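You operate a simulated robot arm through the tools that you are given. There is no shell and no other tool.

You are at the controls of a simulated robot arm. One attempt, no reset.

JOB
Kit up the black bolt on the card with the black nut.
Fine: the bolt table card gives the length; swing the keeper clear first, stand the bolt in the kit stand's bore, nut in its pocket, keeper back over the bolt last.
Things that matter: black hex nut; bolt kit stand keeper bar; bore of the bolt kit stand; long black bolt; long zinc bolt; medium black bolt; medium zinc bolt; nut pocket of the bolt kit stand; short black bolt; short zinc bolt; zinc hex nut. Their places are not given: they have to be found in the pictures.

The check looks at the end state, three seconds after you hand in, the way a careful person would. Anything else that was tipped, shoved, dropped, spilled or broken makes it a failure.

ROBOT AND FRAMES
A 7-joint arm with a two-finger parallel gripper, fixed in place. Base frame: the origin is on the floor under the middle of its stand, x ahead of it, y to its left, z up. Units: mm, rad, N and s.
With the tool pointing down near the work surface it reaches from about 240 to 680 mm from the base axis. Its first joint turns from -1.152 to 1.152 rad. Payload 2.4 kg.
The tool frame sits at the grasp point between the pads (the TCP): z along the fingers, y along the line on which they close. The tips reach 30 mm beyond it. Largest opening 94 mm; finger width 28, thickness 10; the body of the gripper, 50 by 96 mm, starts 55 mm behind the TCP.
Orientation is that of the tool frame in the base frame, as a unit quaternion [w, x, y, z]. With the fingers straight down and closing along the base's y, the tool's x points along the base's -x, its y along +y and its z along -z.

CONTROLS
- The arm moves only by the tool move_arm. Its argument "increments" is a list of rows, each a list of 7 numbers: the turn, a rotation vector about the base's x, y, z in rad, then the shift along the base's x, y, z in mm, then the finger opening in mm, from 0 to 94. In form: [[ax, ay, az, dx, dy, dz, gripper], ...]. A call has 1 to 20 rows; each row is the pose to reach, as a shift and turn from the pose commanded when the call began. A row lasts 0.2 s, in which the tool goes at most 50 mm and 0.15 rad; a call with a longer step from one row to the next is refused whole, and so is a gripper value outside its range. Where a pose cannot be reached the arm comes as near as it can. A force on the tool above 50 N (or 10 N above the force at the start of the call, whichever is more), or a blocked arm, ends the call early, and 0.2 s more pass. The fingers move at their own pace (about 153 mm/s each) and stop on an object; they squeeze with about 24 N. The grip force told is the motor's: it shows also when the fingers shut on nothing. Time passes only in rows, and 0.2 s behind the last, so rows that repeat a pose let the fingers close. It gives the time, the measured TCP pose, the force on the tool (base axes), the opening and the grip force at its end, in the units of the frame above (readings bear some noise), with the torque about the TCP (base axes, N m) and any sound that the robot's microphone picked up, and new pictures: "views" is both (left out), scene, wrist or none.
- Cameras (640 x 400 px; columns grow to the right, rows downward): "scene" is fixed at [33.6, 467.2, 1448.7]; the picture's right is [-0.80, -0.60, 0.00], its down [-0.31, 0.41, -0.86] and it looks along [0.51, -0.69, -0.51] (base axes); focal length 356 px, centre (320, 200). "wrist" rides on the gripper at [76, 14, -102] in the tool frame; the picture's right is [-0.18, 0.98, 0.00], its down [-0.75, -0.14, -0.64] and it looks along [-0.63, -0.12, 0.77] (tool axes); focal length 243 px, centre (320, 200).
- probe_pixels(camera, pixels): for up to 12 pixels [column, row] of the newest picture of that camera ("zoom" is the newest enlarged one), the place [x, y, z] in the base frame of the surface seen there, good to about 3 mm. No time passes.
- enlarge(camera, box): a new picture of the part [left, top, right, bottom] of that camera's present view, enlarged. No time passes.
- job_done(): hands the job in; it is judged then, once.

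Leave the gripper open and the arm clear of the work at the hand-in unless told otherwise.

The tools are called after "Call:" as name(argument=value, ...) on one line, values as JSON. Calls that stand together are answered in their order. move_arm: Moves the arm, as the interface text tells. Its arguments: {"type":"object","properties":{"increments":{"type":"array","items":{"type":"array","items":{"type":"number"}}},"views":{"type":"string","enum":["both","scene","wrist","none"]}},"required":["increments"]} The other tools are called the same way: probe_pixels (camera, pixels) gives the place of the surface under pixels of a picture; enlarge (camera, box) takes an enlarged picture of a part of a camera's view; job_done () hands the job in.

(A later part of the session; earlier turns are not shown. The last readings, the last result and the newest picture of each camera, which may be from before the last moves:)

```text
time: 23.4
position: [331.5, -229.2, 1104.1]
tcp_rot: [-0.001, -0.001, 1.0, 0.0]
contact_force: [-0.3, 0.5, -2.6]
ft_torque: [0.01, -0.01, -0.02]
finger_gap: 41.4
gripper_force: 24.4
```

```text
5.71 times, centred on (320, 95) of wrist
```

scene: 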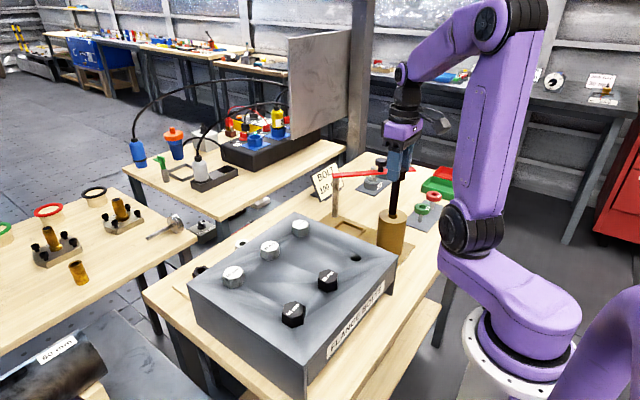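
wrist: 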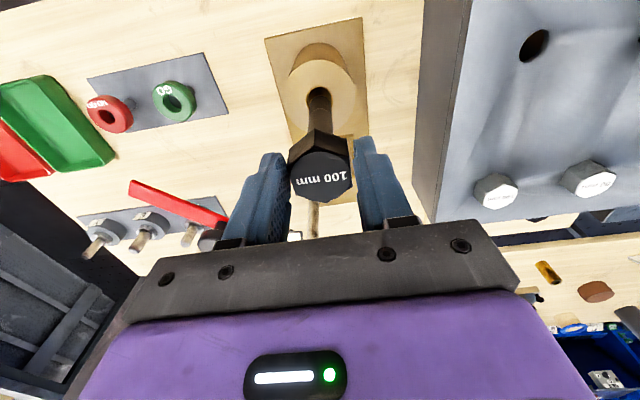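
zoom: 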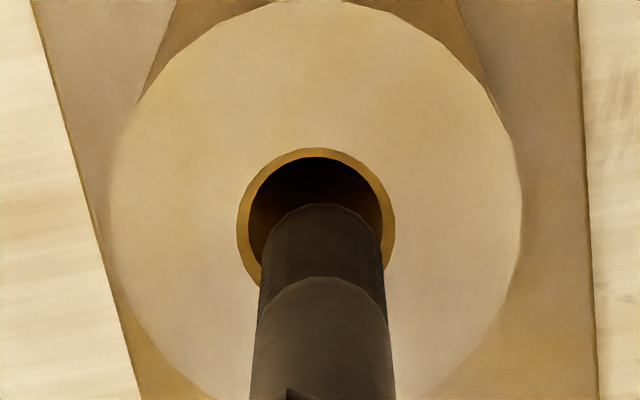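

Comparing tip and bore in both pictures, the tip is about 8 mm above the rim and offset by roughly +3 mm in x and +0.9 mm in y. I'll correct by (-2.8,-0.9) and look again.

Call:
move_arm(increments=[[0, 0, 0, -1.4, -0.5, 0, 25], [0, 0, 0, -2.8, -0.9, 0, 25], [0, 0, 0, -2.8, -0.9, -2, 25], [0, 0, 0, -2.8, -0.9, -2, 25]])

Call:
enlarge(camera="scene", box=[370, 180, 420, 240])

Call:
enlarge(camera="wrist", box=[280, 60, 360, 130])

```text
time: 24.4
position: [327.7, -231.3, 1102.1]
tcp_rot: [0.0, -0.002, 1.0, 0.0]
contact_force: [0.2, 0.6, -4.5]
ft_torque: [0.0, 0.02, 0.01]
finger_gap: 41.1
gripper_force: 24.0
```

scene: 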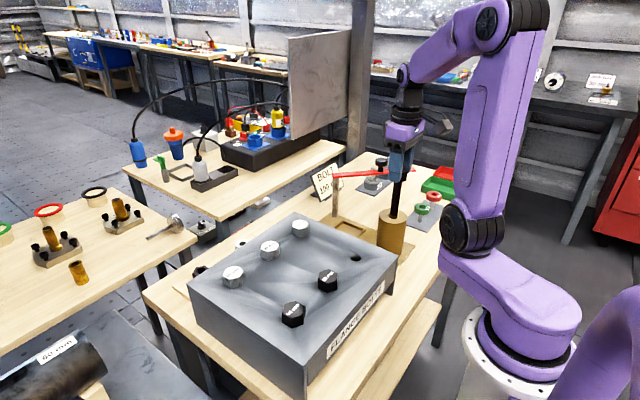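
wrist: 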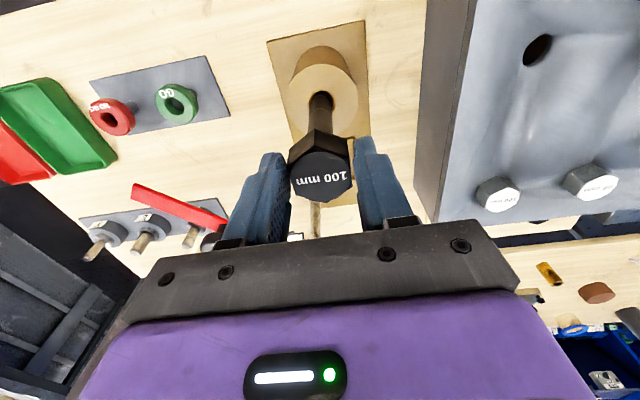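

```text
6.67 times, centred on (395, 210) of scene
```

zoom: 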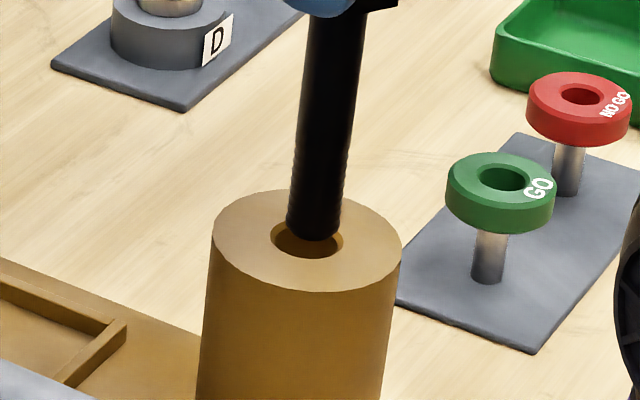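

```text
5.71 times, centred on (320, 95) of wrist
```

zoom: 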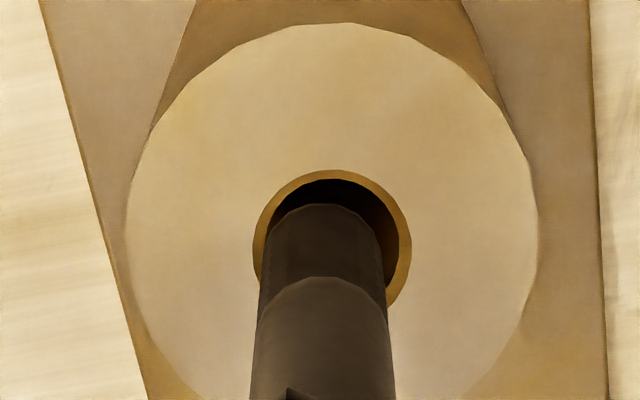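

The tip is now about 1.5 mm to -y and 0.5–1 mm to -x of the bore centre. I'll shift (+0.7,+1.5) and check again.

Call:
move_arm(increments=[[0, 0, 0, 0.7, 1.5, 0, 25], [0, 0, 0, 0.7, 1.5, 0, 25], [0, 0, 0, 0.7, 1.5, 0, 25]])

Call:
enlarge(camera="scene", box=[370, 180, 420, 240])

Call:
enlarge(camera="wrist", box=[280, 60, 360, 130])

```text
time: 25.2
position: [328.3, -229.5, 1102.7]
tcp_rot: [-0.001, -0.001, 1.0, 0.0]
contact_force: [0.6, 0.1, -2.9]
ft_torque: [0.01, -0.04, 0.02]
finger_gap: 41.6
gripper_force: 24.1
```

scene: 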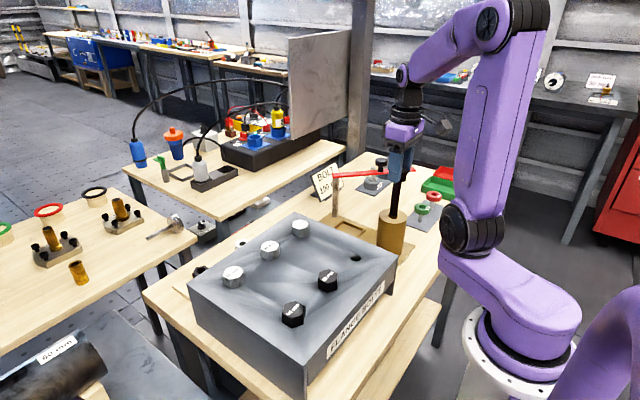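
wrist: 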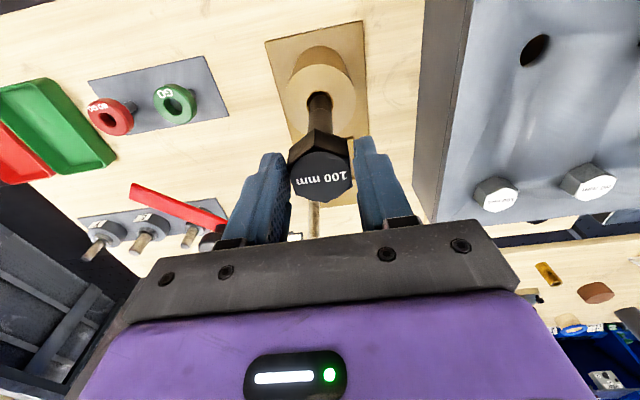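

```text
6.67 times, centred on (395, 210) of scene
```

zoom: 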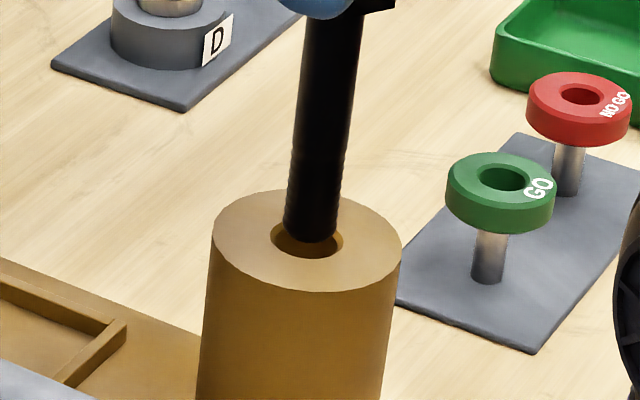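

```text
5.71 times, centred on (320, 95) of wrist
```

zoom: 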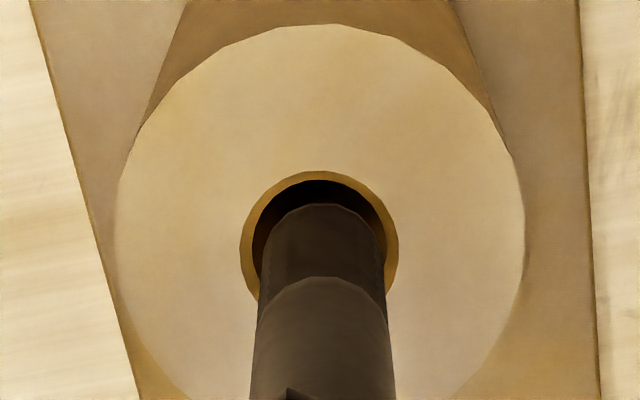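

The tip is now within about 0.5–1 mm of the bore centre, well inside the chamfer. I'll lower slowly 14 mm and watch the force.

Call:
move_arm(increments=[[0, 0, 0, 0.3, -0.3, -2, 25], [0, 0, 0, 0.3, -0.3, -4, 25], [0, 0, 0, 0.3, -0.3, -6, 25], [0, 0, 0, 0.3, -0.3, -8, 25], [0, 0, 0, 0.3, -0.3, -10, 25], [0, 0, 0, 0.3, -0.3, -12, 25], [0, 0, 0, 0.3, -0.3, -14, 25], [0, 0, 0, 0.3, -0.3, -14, 25]])

Call:
enlarge(camera="scene", box=[370, 180, 420, 240])

Call:
enlarge(camera="wrist", box=[280, 60, 360, 130])

```text
time: 27.0
position: [328.6, -229.4, 1087.8]
tcp_rot: [0.0, -0.001, 1.0, 0.0]
contact_force: [-0.3, 0.2, -4.0]
ft_torque: [0.01, 0.02, -0.05]
finger_gap: 41.1
gripper_force: 24.0
```

scene: 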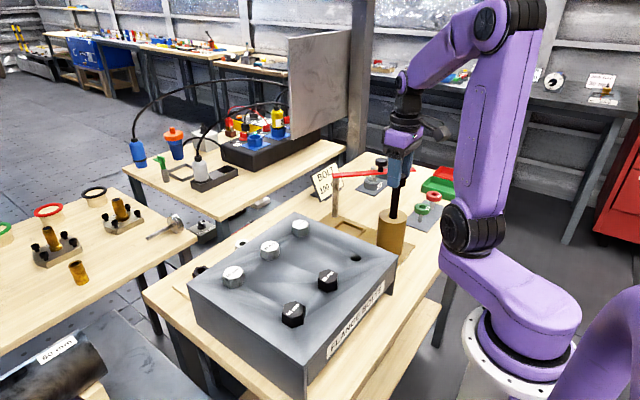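
wrist: 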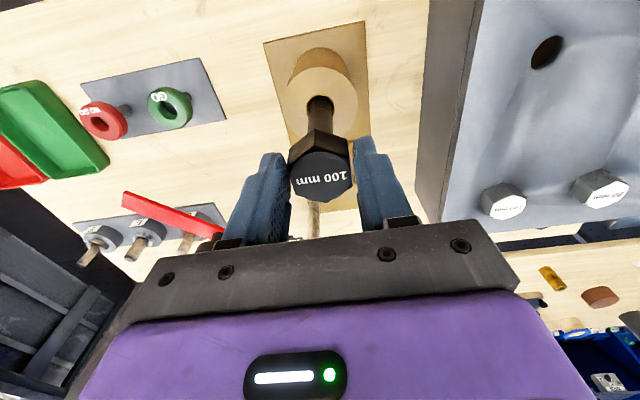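

```text
6.67 times, centred on (395, 210) of scene
```

zoom: 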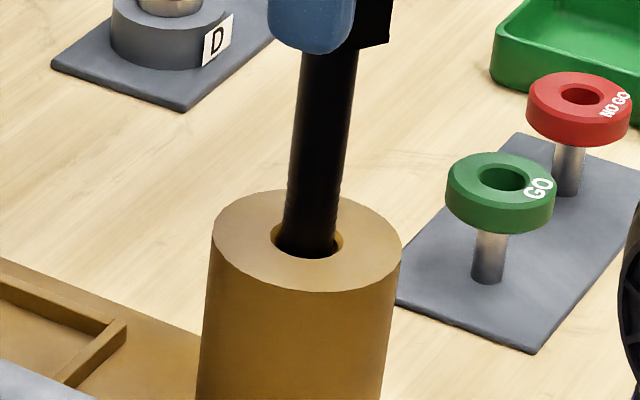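

```text
5.71 times, centred on (320, 95) of wrist
```

zoom: 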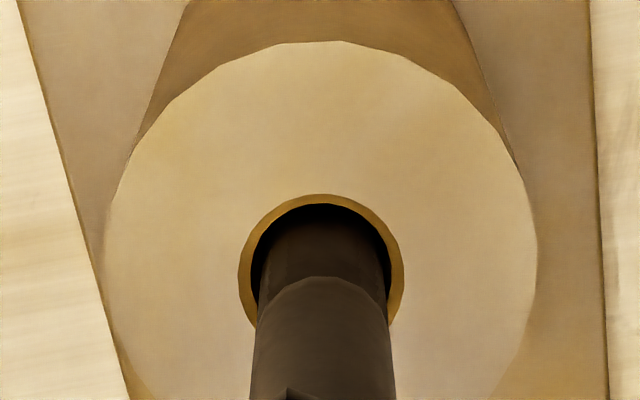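

The shank is entering the bore with no contact force. I'll continue down 40 mm in small steps.

Call:
move_arm(increments=[[0, 0, 0, 0.2, -0.2, -4, 25], [0, 0, 0, 0.2, -0.2, -8, 25], [0, 0, 0, 0.2, -0.2, -12, 25], [0, 0, 0, 0.2, -0.2, -16, 25], [0, 0, 0, 0.2, -0.2, -20, 25], [0, 0, 0, 0.2, -0.2, -24, 25], [0, 0, 0, 0.2, -0.2, -28, 25], [0, 0, 0, 0.2, -0.2, -32, 25], [0, 0, 0, 0.2, -0.2, -36, 25], [0, 0, 0, 0.2, -0.2, -40, 25], [0, 0, 0, 0.2, -0.2, -40, 25]])

```text
time: 29.4
position: [327.8, -228.9, 1047.4]
tcp_rot: [0.001, -0.002, 1.0, 0.001]
contact_force: [-0.1, -0.1, -3.9]
ft_torque: [0.0, 0.02, -0.01]
finger_gap: 41.2
gripper_force: 23.9
```

scene: 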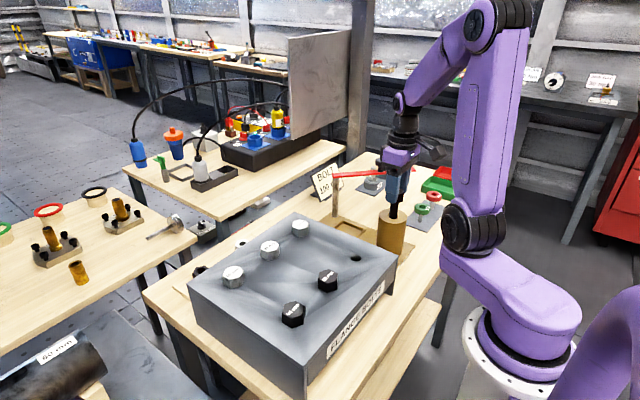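
wrist: 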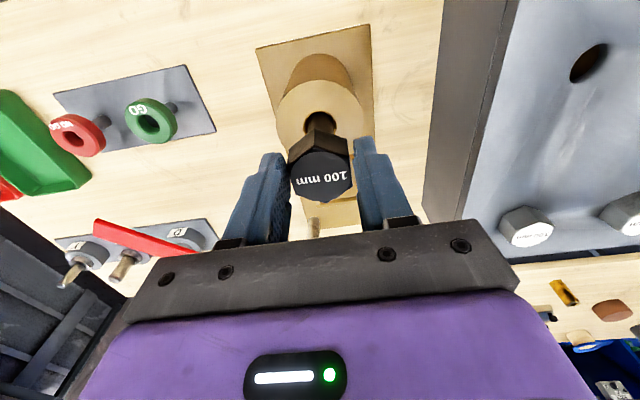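

There's no side force and only the bolt's weight shows. I'll go down another 38 mm.

Call:
move_arm(increments=[[0, 0, 0, 0, 0, -4, 25], [0, 0, 0, 0, 0, -8, 25], [0, 0, 0, 0, 0, -12, 25], [0, 0, 0, 0, 0, -16, 25], [0, 0, 0, 0, 0, -20, 25], [0, 0, 0, 0, 0, -24, 25], [0, 0, 0, 0, 0, -28, 25], [0, 0, 0, 0, 0, -32, 25], [0, 0, 0, 0, 0, -36, 25], [0, 0, 0, 0, 0, -40, 25], [0, 0, 0, 0, 0, -40, 25]])

Call:
enlarge(camera="wrist", box=[270, 90, 370, 220])

Call:
enlarge(camera="scene", box=[360, 160, 430, 250])

```text
time: 31.8
position: [328.3, -230.9, 1008.0]
tcp_rot: [0.001, -0.002, 1.0, 0.0]
contact_force: [0.3, 0.2, -2.6]
ft_torque: [0.01, -0.01, 0.0]
finger_gap: 41.5
gripper_force: 24.0
```

scene: 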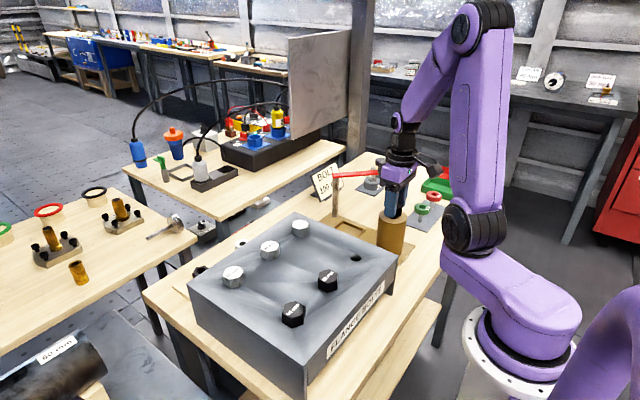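
wrist: 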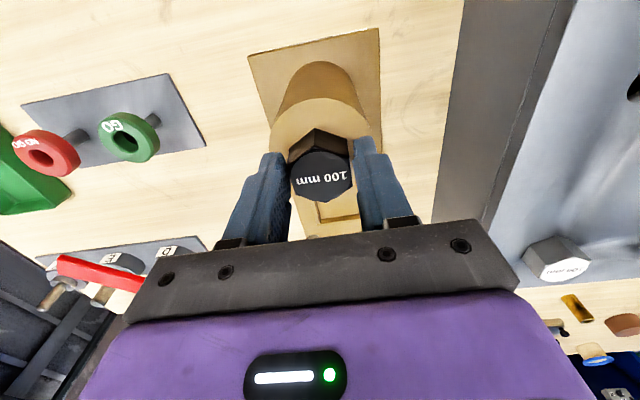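

```text
3.08 times, centred on (320, 155) of wrist
```

zoom: 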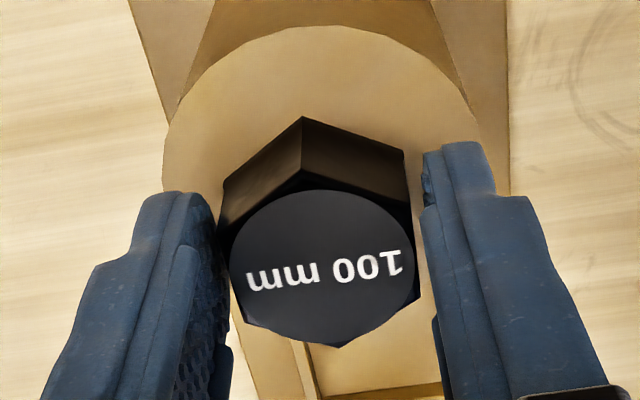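

```text
4.44 times, centred on (395, 205) of scene
```

zoom: 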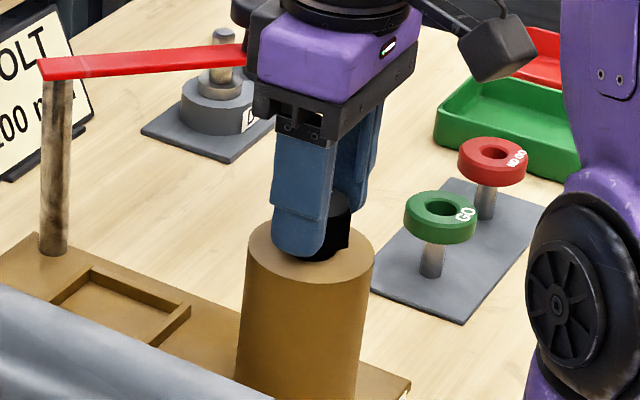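

About 10 mm remains before the head seats. I'll lower 9 mm in 1.5 mm steps.

Call:
move_arm(increments=[[0, 0, 0, 0, 0.5, -1.5, 25], [0, 0, 0, 0, 0.5, -3, 25], [0, 0, 0, 0, 0.5, -4.5, 25], [0, 0, 0, 0, 0.5, -6, 25], [0, 0, 0, 0, 0.5, -7.5, 25], [0, 0, 0, 0, 0.5, -9, 25], [0, 0, 0, 0, 0.5, -9, 25]])

Call:
enlarge(camera="scene", box=[370, 185, 420, 245])

```text
time: 33.4
position: [329.1, -230.2, 999.4]
tcp_rot: [0.0, -0.002, 1.0, 0.0]
contact_force: [-0.2, -0.5, -3.9]
ft_torque: [-0.07, -0.01, 0.02]
finger_gap: 41.1
gripper_force: 24.2
```

scene: 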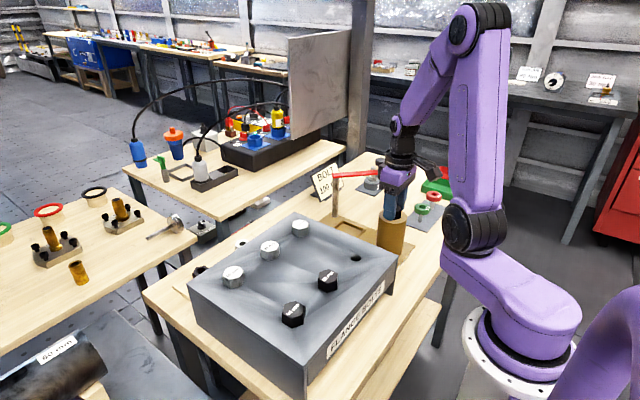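
wrist: 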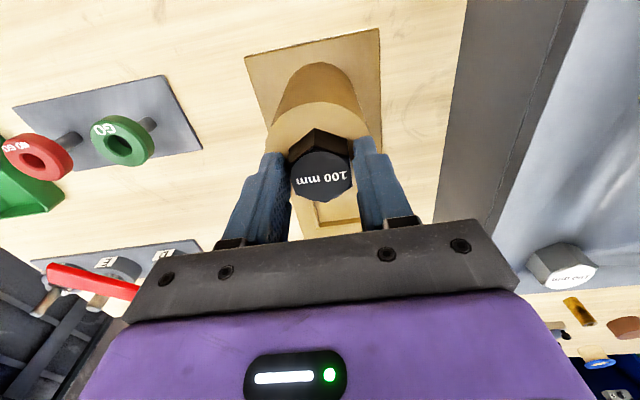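

```text
6.67 times, centred on (395, 215) of scene
```

zoom: 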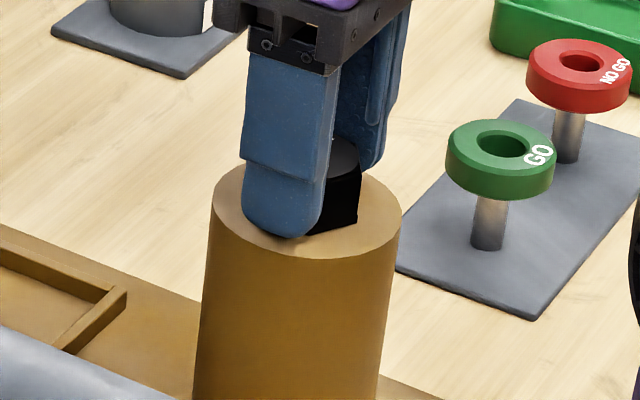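

The bolt is still hanging, with the head about 1–2 mm above the rim. I'll lower 1 mm at a time until contact.

Call:
move_arm(increments=[[0, 0, 0, 0, 0, -1, 25], [0, 0, 0, 0, 0, -2, 25], [0, 0, 0, 0, 0, -2, 25]], views="none")

```text
time: 34.2
position: [329.5, -230.1, 999.3]
tcp_rot: [0.001, -0.002, 1.0, 0.0]
contact_force: [-0.9, 5.3, 16.6]
ft_torque: [0.41, -0.01, 0.02]
finger_gap: 41.3
gripper_force: 23.6
```

The head is seated, pushing back about 17 N. I'll relax upward a little, open, then rise straight up.

Call:
move_arm(increments=[[0, 0, 0, 0, 0, 1.5, 25], [0, 0, 0, 0, 0, 1.5, 45], [0, 0, 0, 0, 0, 1.5, 60], [0, 0, 0, 0, 0, 1.5, 80], [0, 0, 0, 0, 0, 1.5, 94], [0, 0, 0, 0, 0, 10, 94], [0, 0, 0, 0, 0, 25, 94], [0, 0, 0, 0, 0, 45, 94], [0, 0, 0, 0, 0, 70, 94], [0, 0, 0, 0, 0, 100, 94], [0, 0, 0, 0, 0, 130, 94], [0, 0, 0, 0, 0, 160, 94]])

Call:
enlarge(camera="scene", box=[320, 160, 430, 270])

```text
time: 36.8
position: [328.7, -231.2, 1157.7]
tcp_rot: [0.0, -0.002, 1.0, 0.001]
contact_force: [-0.3, -0.1, 0.3]
ft_torque: [-0.01, 0.01, 0.04]
finger_gap: 94.1
gripper_force: 0.1
```

scene: 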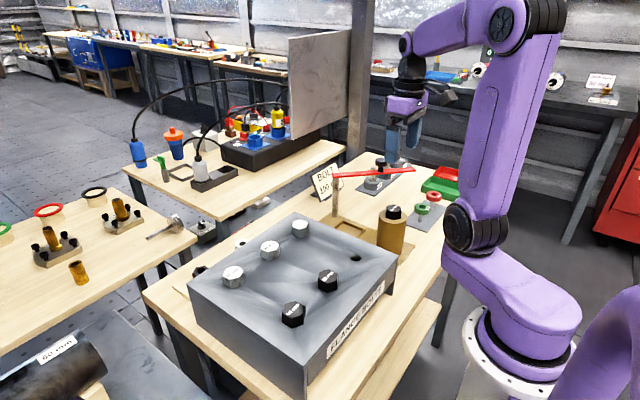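
wrist: 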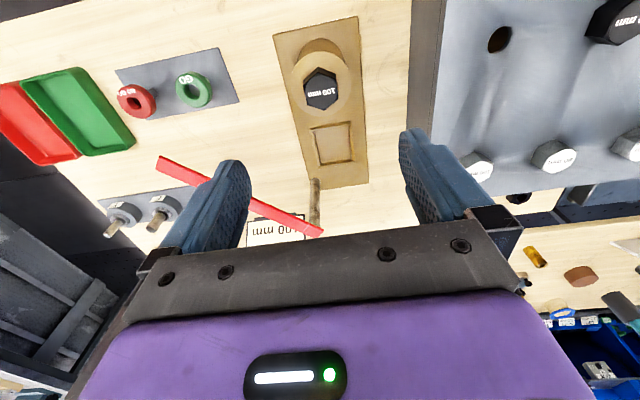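

```text
3.64 times, centred on (375, 215) of scene
```

zoom: 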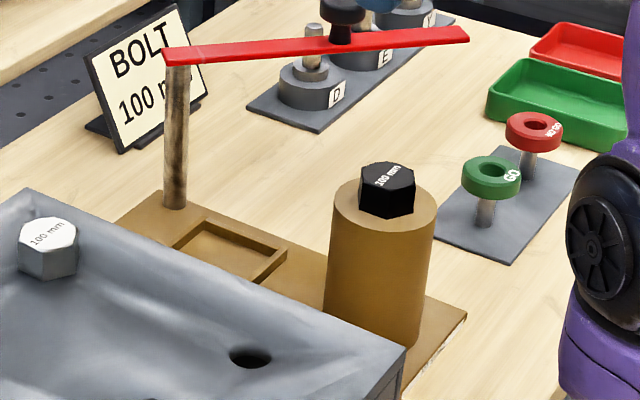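

The bolt is standing seated in the bore. Next is the black nut behind the box at about (635,118), z≈878. I'll travel high to above it for a look.

Call:
move_arm(increments=[[0, 0, 0, 10, 12, 5, 94], [0, 0, 0, 30, 37, 5, 94], [0, 0, 0, 50, 62, 5, 94], [0, 0, 0, 72, 90, 5, 94], [0, 0, 0, 95, 118, 5, 94], [0, 0, 0, 118, 147, 5, 94], [0, 0, 0, 141, 175, 5, 94], [0, 0, 0, 164, 204, 0, 94], [0, 0, 0, 187, 232, -5, 94], [0, 0, 0, 210, 261, -10, 94], [0, 0, 0, 233, 289, -15, 94], [0, 0, 0, 256, 318, -20, 94], [0, 0, 0, 275, 341, -25, 94], [0, 0, 0, 285, 349, -30, 94], [0, 0, 0, 285, 349, -30, 94]])

```text
time: 40.0
position: [613.4, 121.9, 1126.7]
tcp_rot: [0.0, -0.002, 1.0, 0.0]
contact_force: [-0.6, -0.2, -0.1]
ft_torque: [-0.01, 0.01, 0.01]
finger_gap: 93.9
gripper_force: 0.1
```

scene: 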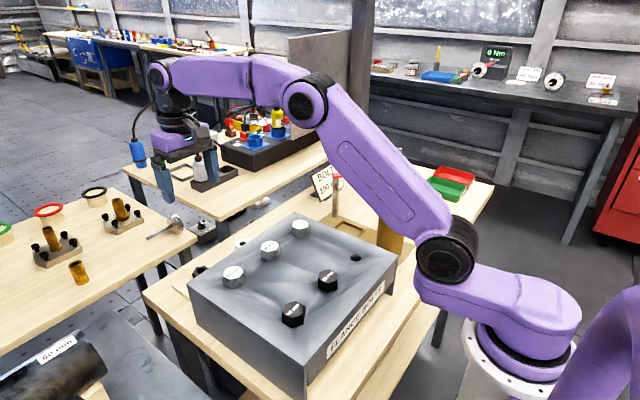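
wrist: 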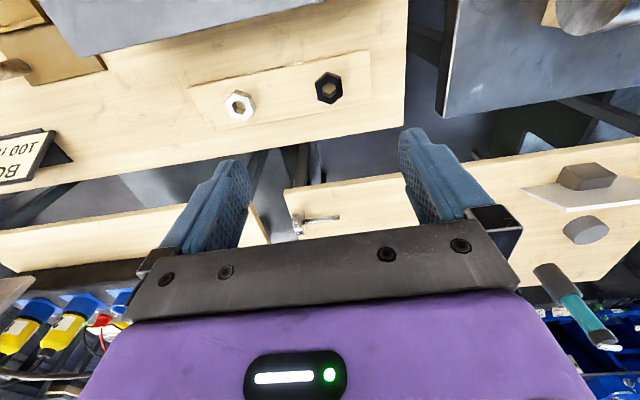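

The two nuts lie on a thin plate: zinc at wrist (240,104) and black at (329,87). I'll enlarge and probe the black nut.

Call:
enlarge(camera="wrist", box=[300, 60, 360, 115])

Call:
probe_pixels(camera="wrist", pixels=[[329, 76], [317, 89], [341, 87], [329, 101], [329, 87], [240, 93], [228, 104], [252, 104], [300, 100], [380, 100], [195, 100], [385, 125]])

```text
7.27 times, centred on (330, 88) of wrist
```

zoom: 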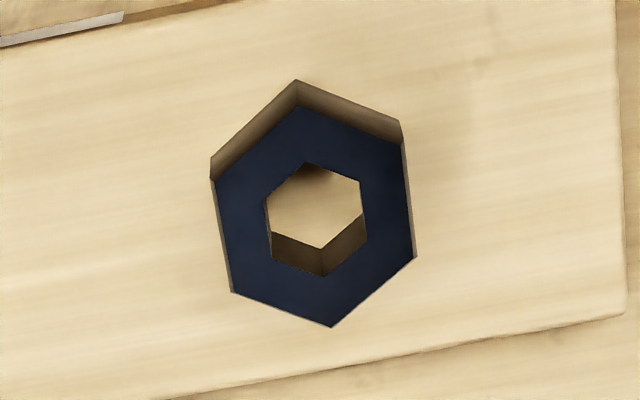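

```text
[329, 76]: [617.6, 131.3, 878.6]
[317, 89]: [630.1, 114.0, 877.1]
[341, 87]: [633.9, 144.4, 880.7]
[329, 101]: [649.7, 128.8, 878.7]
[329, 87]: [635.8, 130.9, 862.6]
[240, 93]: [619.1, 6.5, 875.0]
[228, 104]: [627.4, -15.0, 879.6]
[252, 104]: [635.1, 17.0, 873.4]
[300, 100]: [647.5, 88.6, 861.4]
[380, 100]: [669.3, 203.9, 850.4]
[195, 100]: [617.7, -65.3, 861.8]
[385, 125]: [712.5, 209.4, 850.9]
```

The black nut sits on a thin plate (top z≈861.5) with its own top at ≈878.5. It is centred near (635,130) with flats facing ±y. I'll move over it and go down to z≈960 for a finer look.

Call:
move_arm(increments=[[0, 0, 0, 10, 4, -20, 94], [0, 0, 0, 21, 8, -45, 94], [0, 0, 0, 21, 8, -75, 94], [0, 0, 0, 21, 8, -105, 94], [0, 0, 0, 21, 8, -135, 94], [0, 0, 0, 21, 8, -160, 94], [0, 0, 0, 21, 8, -160, 94]])

Call:
enlarge(camera="wrist", box=[260, 90, 390, 200])

```text
time: 41.6
position: [634.6, 127.4, 966.4]
tcp_rot: [0.0, -0.002, 1.0, 0.0]
contact_force: [1.1, 0.3, 0.0]
ft_torque: [0.06, 0.0, -0.01]
finger_gap: 93.8
gripper_force: 0.1
```

scene: 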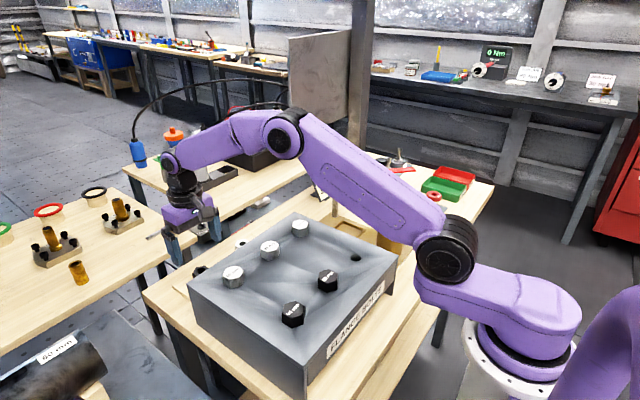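
wrist: 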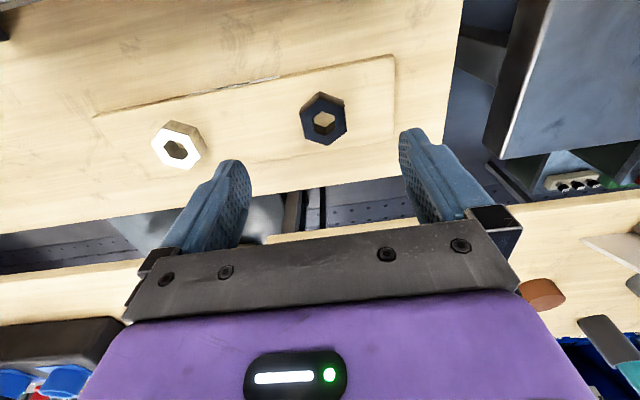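

```text
3.64 times, centred on (325, 145) of wrist
```

zoom: 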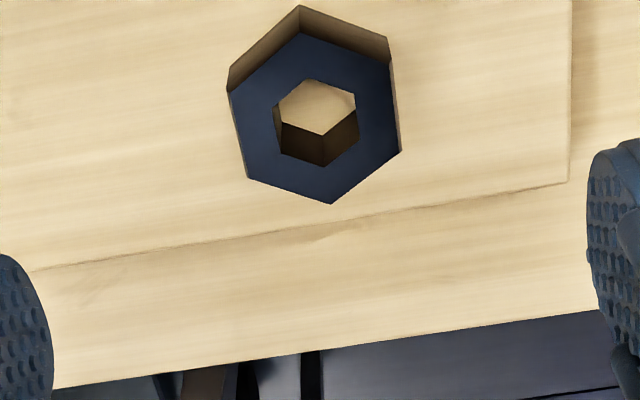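

The nut is at about (636,129.7) and square to the pads. I'll shift (+1.4,+2.3), go down to TCP z≈900 (tips at 870) so I hold only the upper ~9 mm, and look before closing.

Call:
move_arm(increments=[[0, 0, 0, 1.4, 2.3, -15, 94], [0, 0, 0, 1.4, 2.3, -30, 94], [0, 0, 0, 1.4, 2.3, -45, 94], [0, 0, 0, 1.4, 2.3, -56, 94], [0, 0, 0, 1.4, 2.3, -62, 94], [0, 0, 0, 1.4, 2.3, -66.5, 94], [0, 0, 0, 1.4, 2.3, -66.5, 94], [0, 0, 0, 1.4, 2.3, -66.5, 94]])

Call:
enlarge(camera="wrist", box=[230, 110, 430, 250])

```text
time: 43.4
position: [636.8, 129.4, 901.8]
tcp_rot: [0.0, -0.002, 1.0, 0.0]
contact_force: [0.3, -0.3, 0.5]
ft_torque: [-0.01, 0.0, -0.05]
finger_gap: 94.0
gripper_force: 0.0
```

scene: 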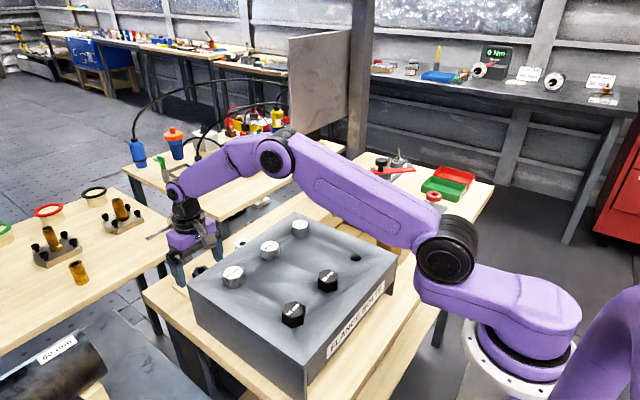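
wrist: 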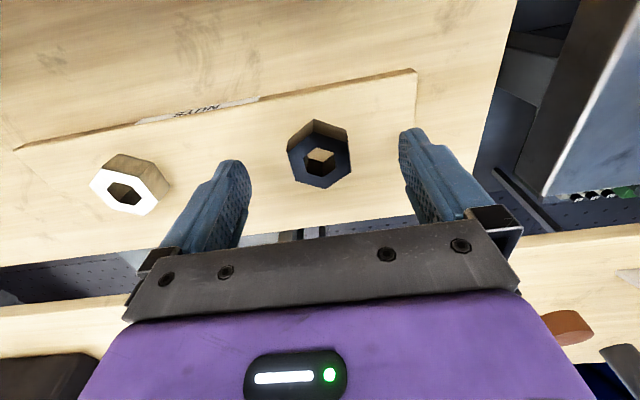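

```text
2.86 times, centred on (330, 180) of wrist
```

zoom: 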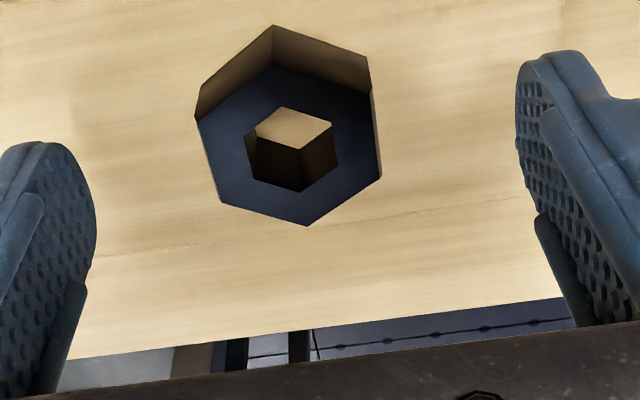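

I'm at z 901.8. I'll probe the nut top and plate again to fix the heights before closing.

Call:
probe_pixels(camera="zoom", pixels=[[272, 90], [300, 205], [225, 150], [355, 130], [220, 180], [355, 165], [150, 150], [420, 150], [290, 125], [305, 218], [206, 125], [370, 170]])

```text
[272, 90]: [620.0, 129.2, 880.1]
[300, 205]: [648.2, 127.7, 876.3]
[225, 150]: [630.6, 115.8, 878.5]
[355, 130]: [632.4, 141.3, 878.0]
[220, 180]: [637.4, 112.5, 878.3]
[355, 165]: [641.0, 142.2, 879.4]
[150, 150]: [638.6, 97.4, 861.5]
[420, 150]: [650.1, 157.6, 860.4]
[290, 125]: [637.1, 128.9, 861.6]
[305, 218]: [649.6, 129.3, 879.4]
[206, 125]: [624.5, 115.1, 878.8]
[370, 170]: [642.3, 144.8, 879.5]
```

The nut top is ≈878.6 and the plate ≈861.2. I'll go 2.5 mm lower (tips ≈869.3) and close gently.

Call:
move_arm(increments=[[0, 0, 0, -0.5, 0, -2.5, 94], [0, 0, 0, -0.5, 0, -2.5, 80], [0, 0, 0, -0.5, 0, -2.5, 66], [0, 0, 0, -0.5, 0, -2.5, 54], [0, 0, 0, -0.5, 0, -2.5, 46], [0, 0, 0, -0.5, 0, -2.5, 41], [0, 0, 0, -0.5, 0, -2.5, 37], [0, 0, 0, -0.5, 0, -2.5, 33], [0, 0, 0, -0.5, 0, -2.5, 25], [0, 0, 0, -0.5, 0, -2.5, 25]])

Call:
enlarge(camera="wrist", box=[250, 110, 400, 210])

```text
time: 45.6
position: [637.1, 128.4, 898.5]
tcp_rot: [0.0, -0.002, 1.0, -0.001]
contact_force: [0.2, 1.4, 0.5]
ft_torque: [0.03, -0.03, -0.02]
finger_gap: 40.7
gripper_force: 24.3
```

scene: 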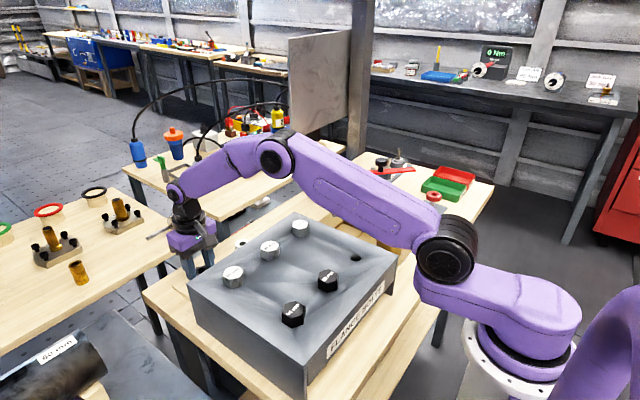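
wrist: 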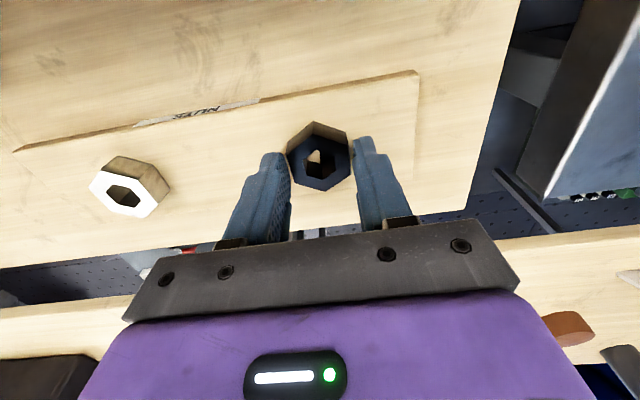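

```text
4.00 times, centred on (325, 160) of wrist
```

zoom: 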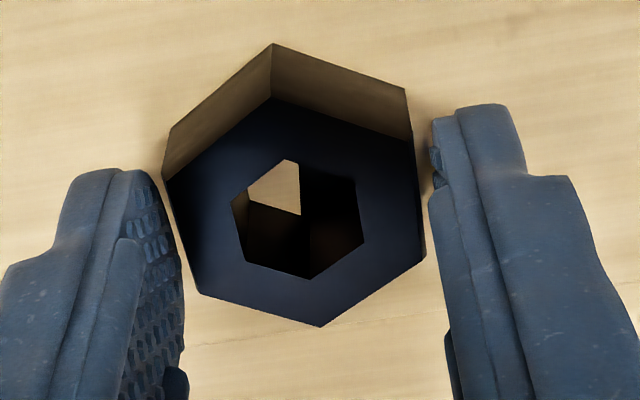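

The nut is gripped (gap 40.7 mm, 24 N), the same as the bolt head. I'll lift it straight up and check the hold.

Call:
move_arm(increments=[[0, 0, 0, 0, 0, 4, 25], [0, 0, 0, 0, 0, 10, 25], [0, 0, 0, 0, 0, 20, 25], [0, 0, 0, 0, 0, 35, 25], [0, 0, 0, 0, 0, 50, 25], [0, 0, 0, 0, 0, 70, 25], [0, 0, 0, 0, 0, 95, 25], [0, 0, 0, 0, 0, 120, 25], [0, 0, 0, 0, 0, 150, 25], [0, 0, 0, 0, 0, 180, 25], [0, 0, 0, 0, 0, 210, 25], [0, 0, 0, 0, 0, 235, 25], [0, 0, 0, 0, 0, 235, 25]])

Call:
enlarge(camera="wrist", box=[250, 110, 400, 210])

```text
time: 48.4
position: [635.5, 130.0, 1136.2]
tcp_rot: [0.0, -0.002, 1.0, -0.001]
contact_force: [0.3, -0.1, -0.9]
ft_torque: [0.03, -0.02, 0.02]
finger_gap: 40.7
gripper_force: 23.8
```

scene: 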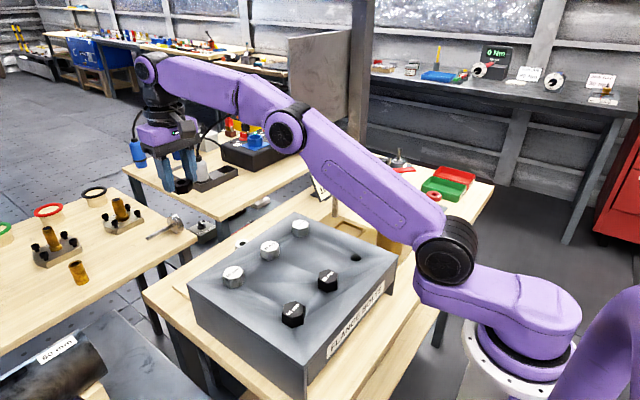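
wrist: 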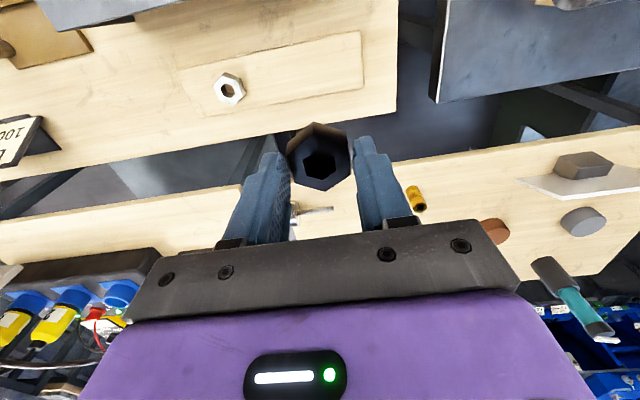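

```text
4.00 times, centred on (325, 160) of wrist
```

zoom: 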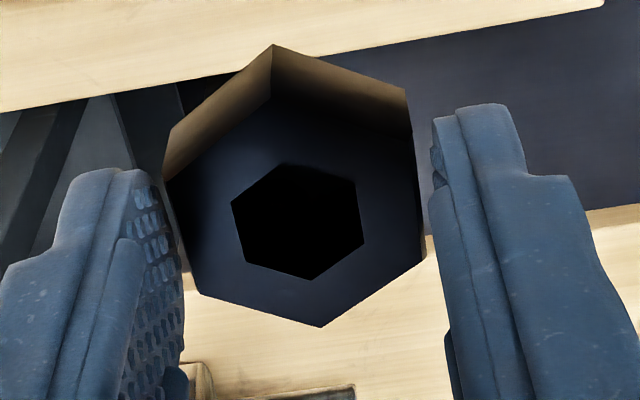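

The nut is held level. I'll travel to above the pocket at about (459,-229), keeping z≈1136.

Call:
move_arm(increments=[[0, 0, 0, -5, -10, 0, 25], [0, 0, 0, -15, -30, 0, 25], [0, 0, 0, -28, -58, 0, 25], [0, 0, 0, -42, -86, 0, 25], [0, 0, 0, -56, -114, 0, 25], [0, 0, 0, -70, -142, 0, 25], [0, 0, 0, -84, -170, 0, 25], [0, 0, 0, -98, -198, 0, 25], [0, 0, 0, -112, -227, 0, 25], [0, 0, 0, -126, -256, 0, 25], [0, 0, 0, -140, -284, 0, 25], [0, 0, 0, -153, -311, 0, 25], [0, 0, 0, -165, -336, 0, 25], [0, 0, 0, -173, -352, 0, 25], [0, 0, 0, -176.5, -359, 0, 25], [0, 0, 0, -176.5, -359, 0, 25]])

Call:
enlarge(camera="wrist", box=[270, 40, 380, 200])

```text
time: 51.8
position: [458.2, -229.7, 1132.2]
tcp_rot: [0.0, -0.002, 1.0, 0.0]
contact_force: [-0.3, -0.1, -1.0]
ft_torque: [0.01, 0.0, 0.01]
finger_gap: 41.0
gripper_force: 23.8
```

scene: 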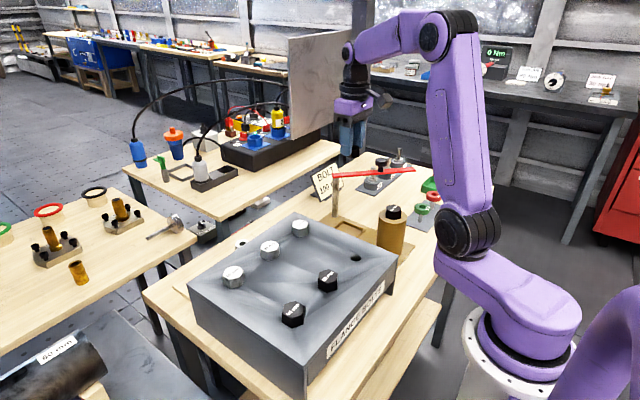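
wrist: 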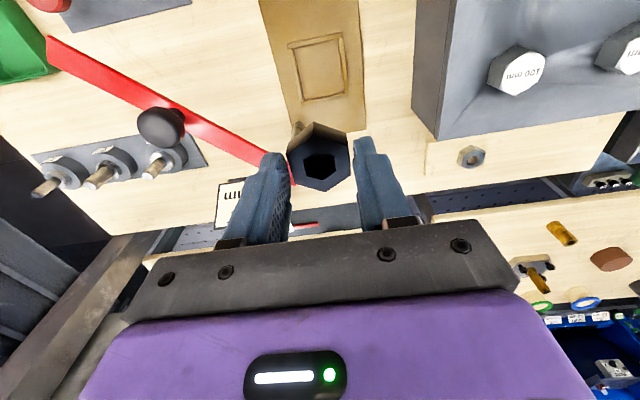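

```text
2.50 times, centred on (325, 120) of wrist
```

zoom: 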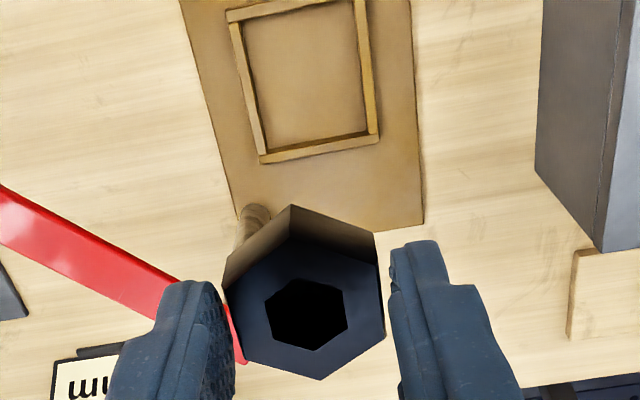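

The pocket is in clear view at wrist (318,70). I'll enlarge it and probe its corners, frame top and floor.

Call:
enlarge(camera="wrist", box=[278, 25, 368, 115])

```text
4.44 times, centred on (323, 70) of wrist
```

zoom: 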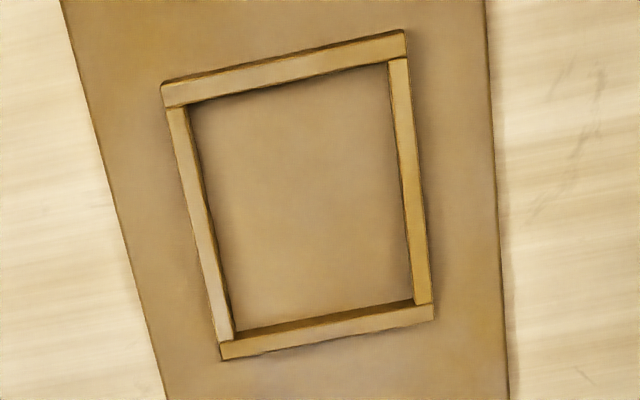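

Call:
probe_pixels(camera="zoom", pixels=[[200, 110], [380, 75], [402, 290], [245, 320], [300, 200], [288, 70], [397, 180], [325, 328], [205, 220], [165, 95], [428, 310], [225, 350]])

Call:
probe_pixels(camera="zoom", pixels=[[185, 110], [180, 112], [232, 338], [390, 62], [400, 60], [415, 300], [428, 302], [140, 200], [470, 200], [285, 140], [300, 260], [120, 40]])

```text
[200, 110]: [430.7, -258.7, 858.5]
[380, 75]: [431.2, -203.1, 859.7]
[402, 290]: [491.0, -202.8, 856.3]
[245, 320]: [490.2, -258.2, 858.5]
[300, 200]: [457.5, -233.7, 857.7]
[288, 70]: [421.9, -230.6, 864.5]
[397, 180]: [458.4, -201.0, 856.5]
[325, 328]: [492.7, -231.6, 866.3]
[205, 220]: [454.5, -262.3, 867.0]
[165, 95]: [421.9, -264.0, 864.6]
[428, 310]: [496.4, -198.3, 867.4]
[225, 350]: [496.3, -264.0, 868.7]
```

```text
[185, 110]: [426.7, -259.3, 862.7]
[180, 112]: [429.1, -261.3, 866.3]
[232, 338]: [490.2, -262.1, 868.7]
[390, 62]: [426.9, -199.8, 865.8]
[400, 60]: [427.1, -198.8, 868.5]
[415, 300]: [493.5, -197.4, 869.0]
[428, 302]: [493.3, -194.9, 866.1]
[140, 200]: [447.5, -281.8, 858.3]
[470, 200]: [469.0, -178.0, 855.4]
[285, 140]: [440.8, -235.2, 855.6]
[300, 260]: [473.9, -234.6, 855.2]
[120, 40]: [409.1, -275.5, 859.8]
```

The pocket floor is at z≈857.4 and the frame top at ≈866.5. The inside runs x 428–490 and y -259 to -199, centred at (459,-229). Holding the nut high keeps the tips above the frame. I'll go down to TCP z≈950 first and check the clearance of the camera housing to the bolt head.

Call:
move_arm(increments=[[0, 0, 0, 2.5, 0.7, -25, 25], [0, 0, 0, 2.5, 0.7, -50, 25], [0, 0, 0, 2.5, 0.7, -75, 25], [0, 0, 0, 2.5, 0.7, -100, 25], [0, 0, 0, 2.5, 0.7, -125, 25], [0, 0, 0, 2.5, 0.7, -150, 25], [0, 0, 0, 2.5, 0.7, -170, 25], [0, 0, 0, 2.5, 0.7, -182, 25], [0, 0, 0, 2.5, 0.7, -182, 25]])

Call:
enlarge(camera="scene", box=[310, 130, 430, 260])

Call:
enlarge(camera="wrist", box=[250, 60, 390, 200])

```text
time: 53.8
position: [460.6, -230.9, 952.1]
tcp_rot: [0.001, -0.001, 1.0, 0.0]
contact_force: [-0.6, -0.1, -1.3]
ft_torque: [0.01, -0.01, 0.0]
finger_gap: 40.8
gripper_force: 23.9
```

scene: 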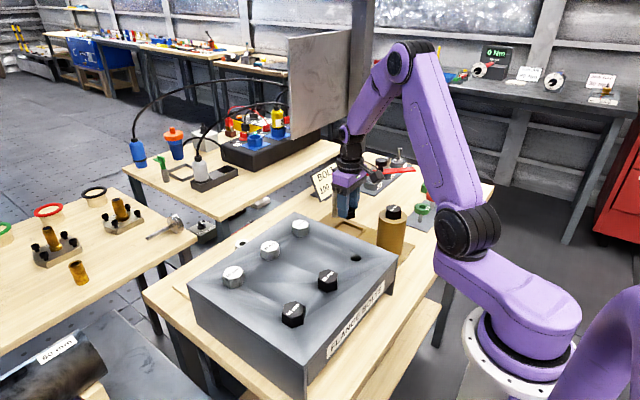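
wrist: 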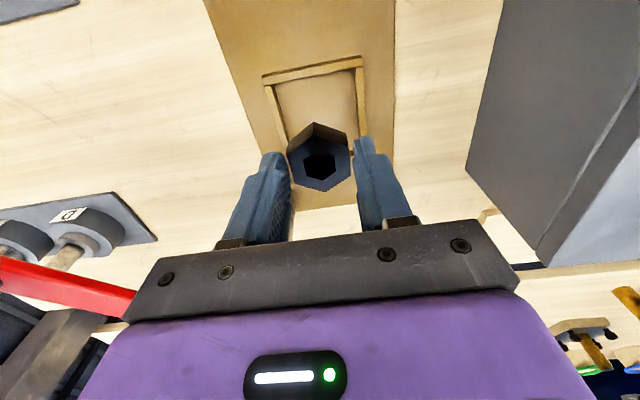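

```text
3.08 times, centred on (370, 195) of scene
```

zoom: 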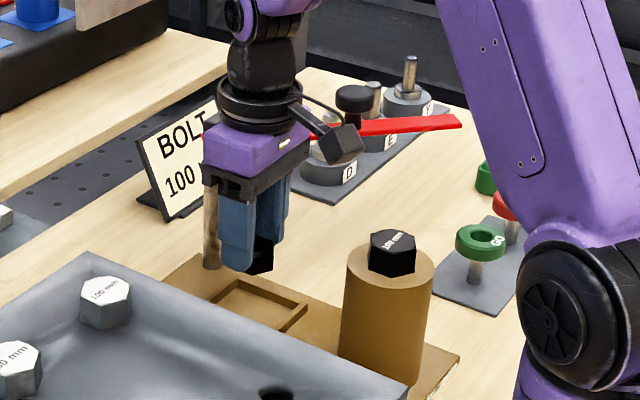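

```text
2.86 times, centred on (320, 130) of wrist
```

zoom: 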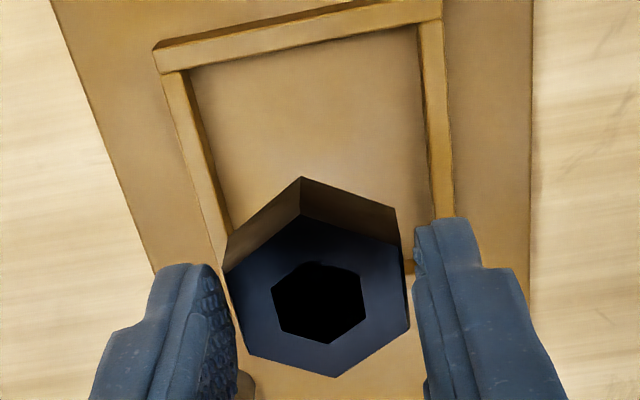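

The view shows the camera housing will pass about 15 mm clear of the bolt head. I'll shift +1.5 in y and go down to z≈906.

Call:
move_arm(increments=[[0, 0, 0, 0.5, 1.2, -8, 25], [0, 0, 0, 0.5, 1.2, -16, 25], [0, 0, 0, 0.5, 1.2, -24, 25], [0, 0, 0, 0.5, 1.2, -31, 25], [0, 0, 0, 0.5, 1.2, -38, 25], [0, 0, 0, 0.5, 1.2, -43, 25], [0, 0, 0, 0.5, 1.2, -46, 25], [0, 0, 0, 0.5, 1.2, -46, 25]])

Call:
enlarge(camera="scene", box=[310, 150, 430, 260])

Call:
enlarge(camera="wrist", box=[250, 80, 390, 220])

```text
time: 55.6
position: [460.0, -228.6, 905.9]
tcp_rot: [-0.001, -0.002, 1.0, 0.001]
contact_force: [-0.2, -0.5, -1.0]
ft_torque: [0.05, 0.0, -0.02]
finger_gap: 41.0
gripper_force: 23.8
```

scene: 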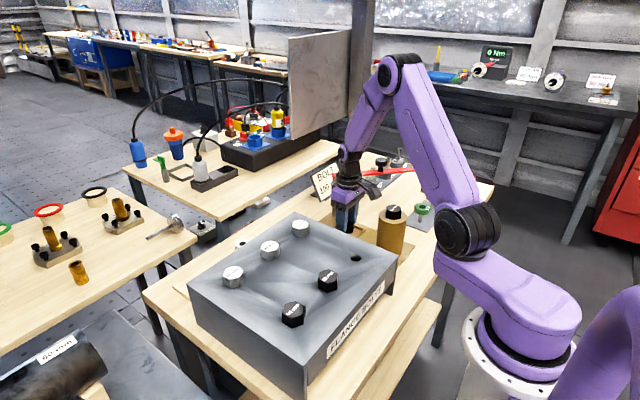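
wrist: 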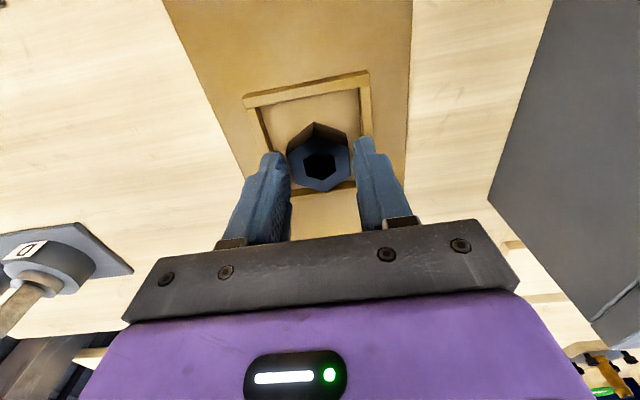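

```text
3.64 times, centred on (370, 205) of scene
```

zoom: 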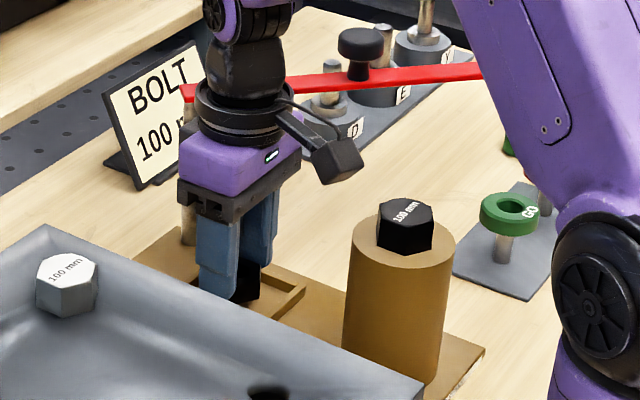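

```text
2.86 times, centred on (320, 150) of wrist
```

zoom: 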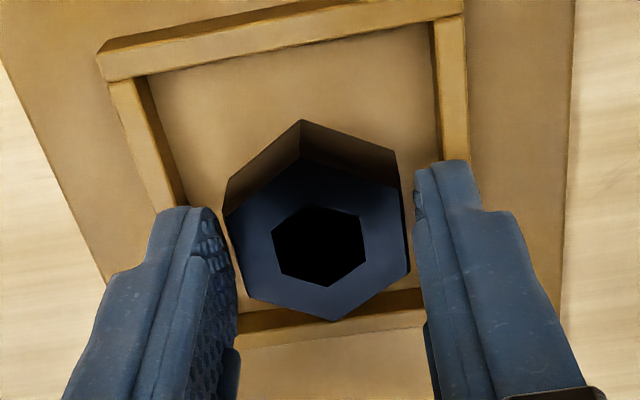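

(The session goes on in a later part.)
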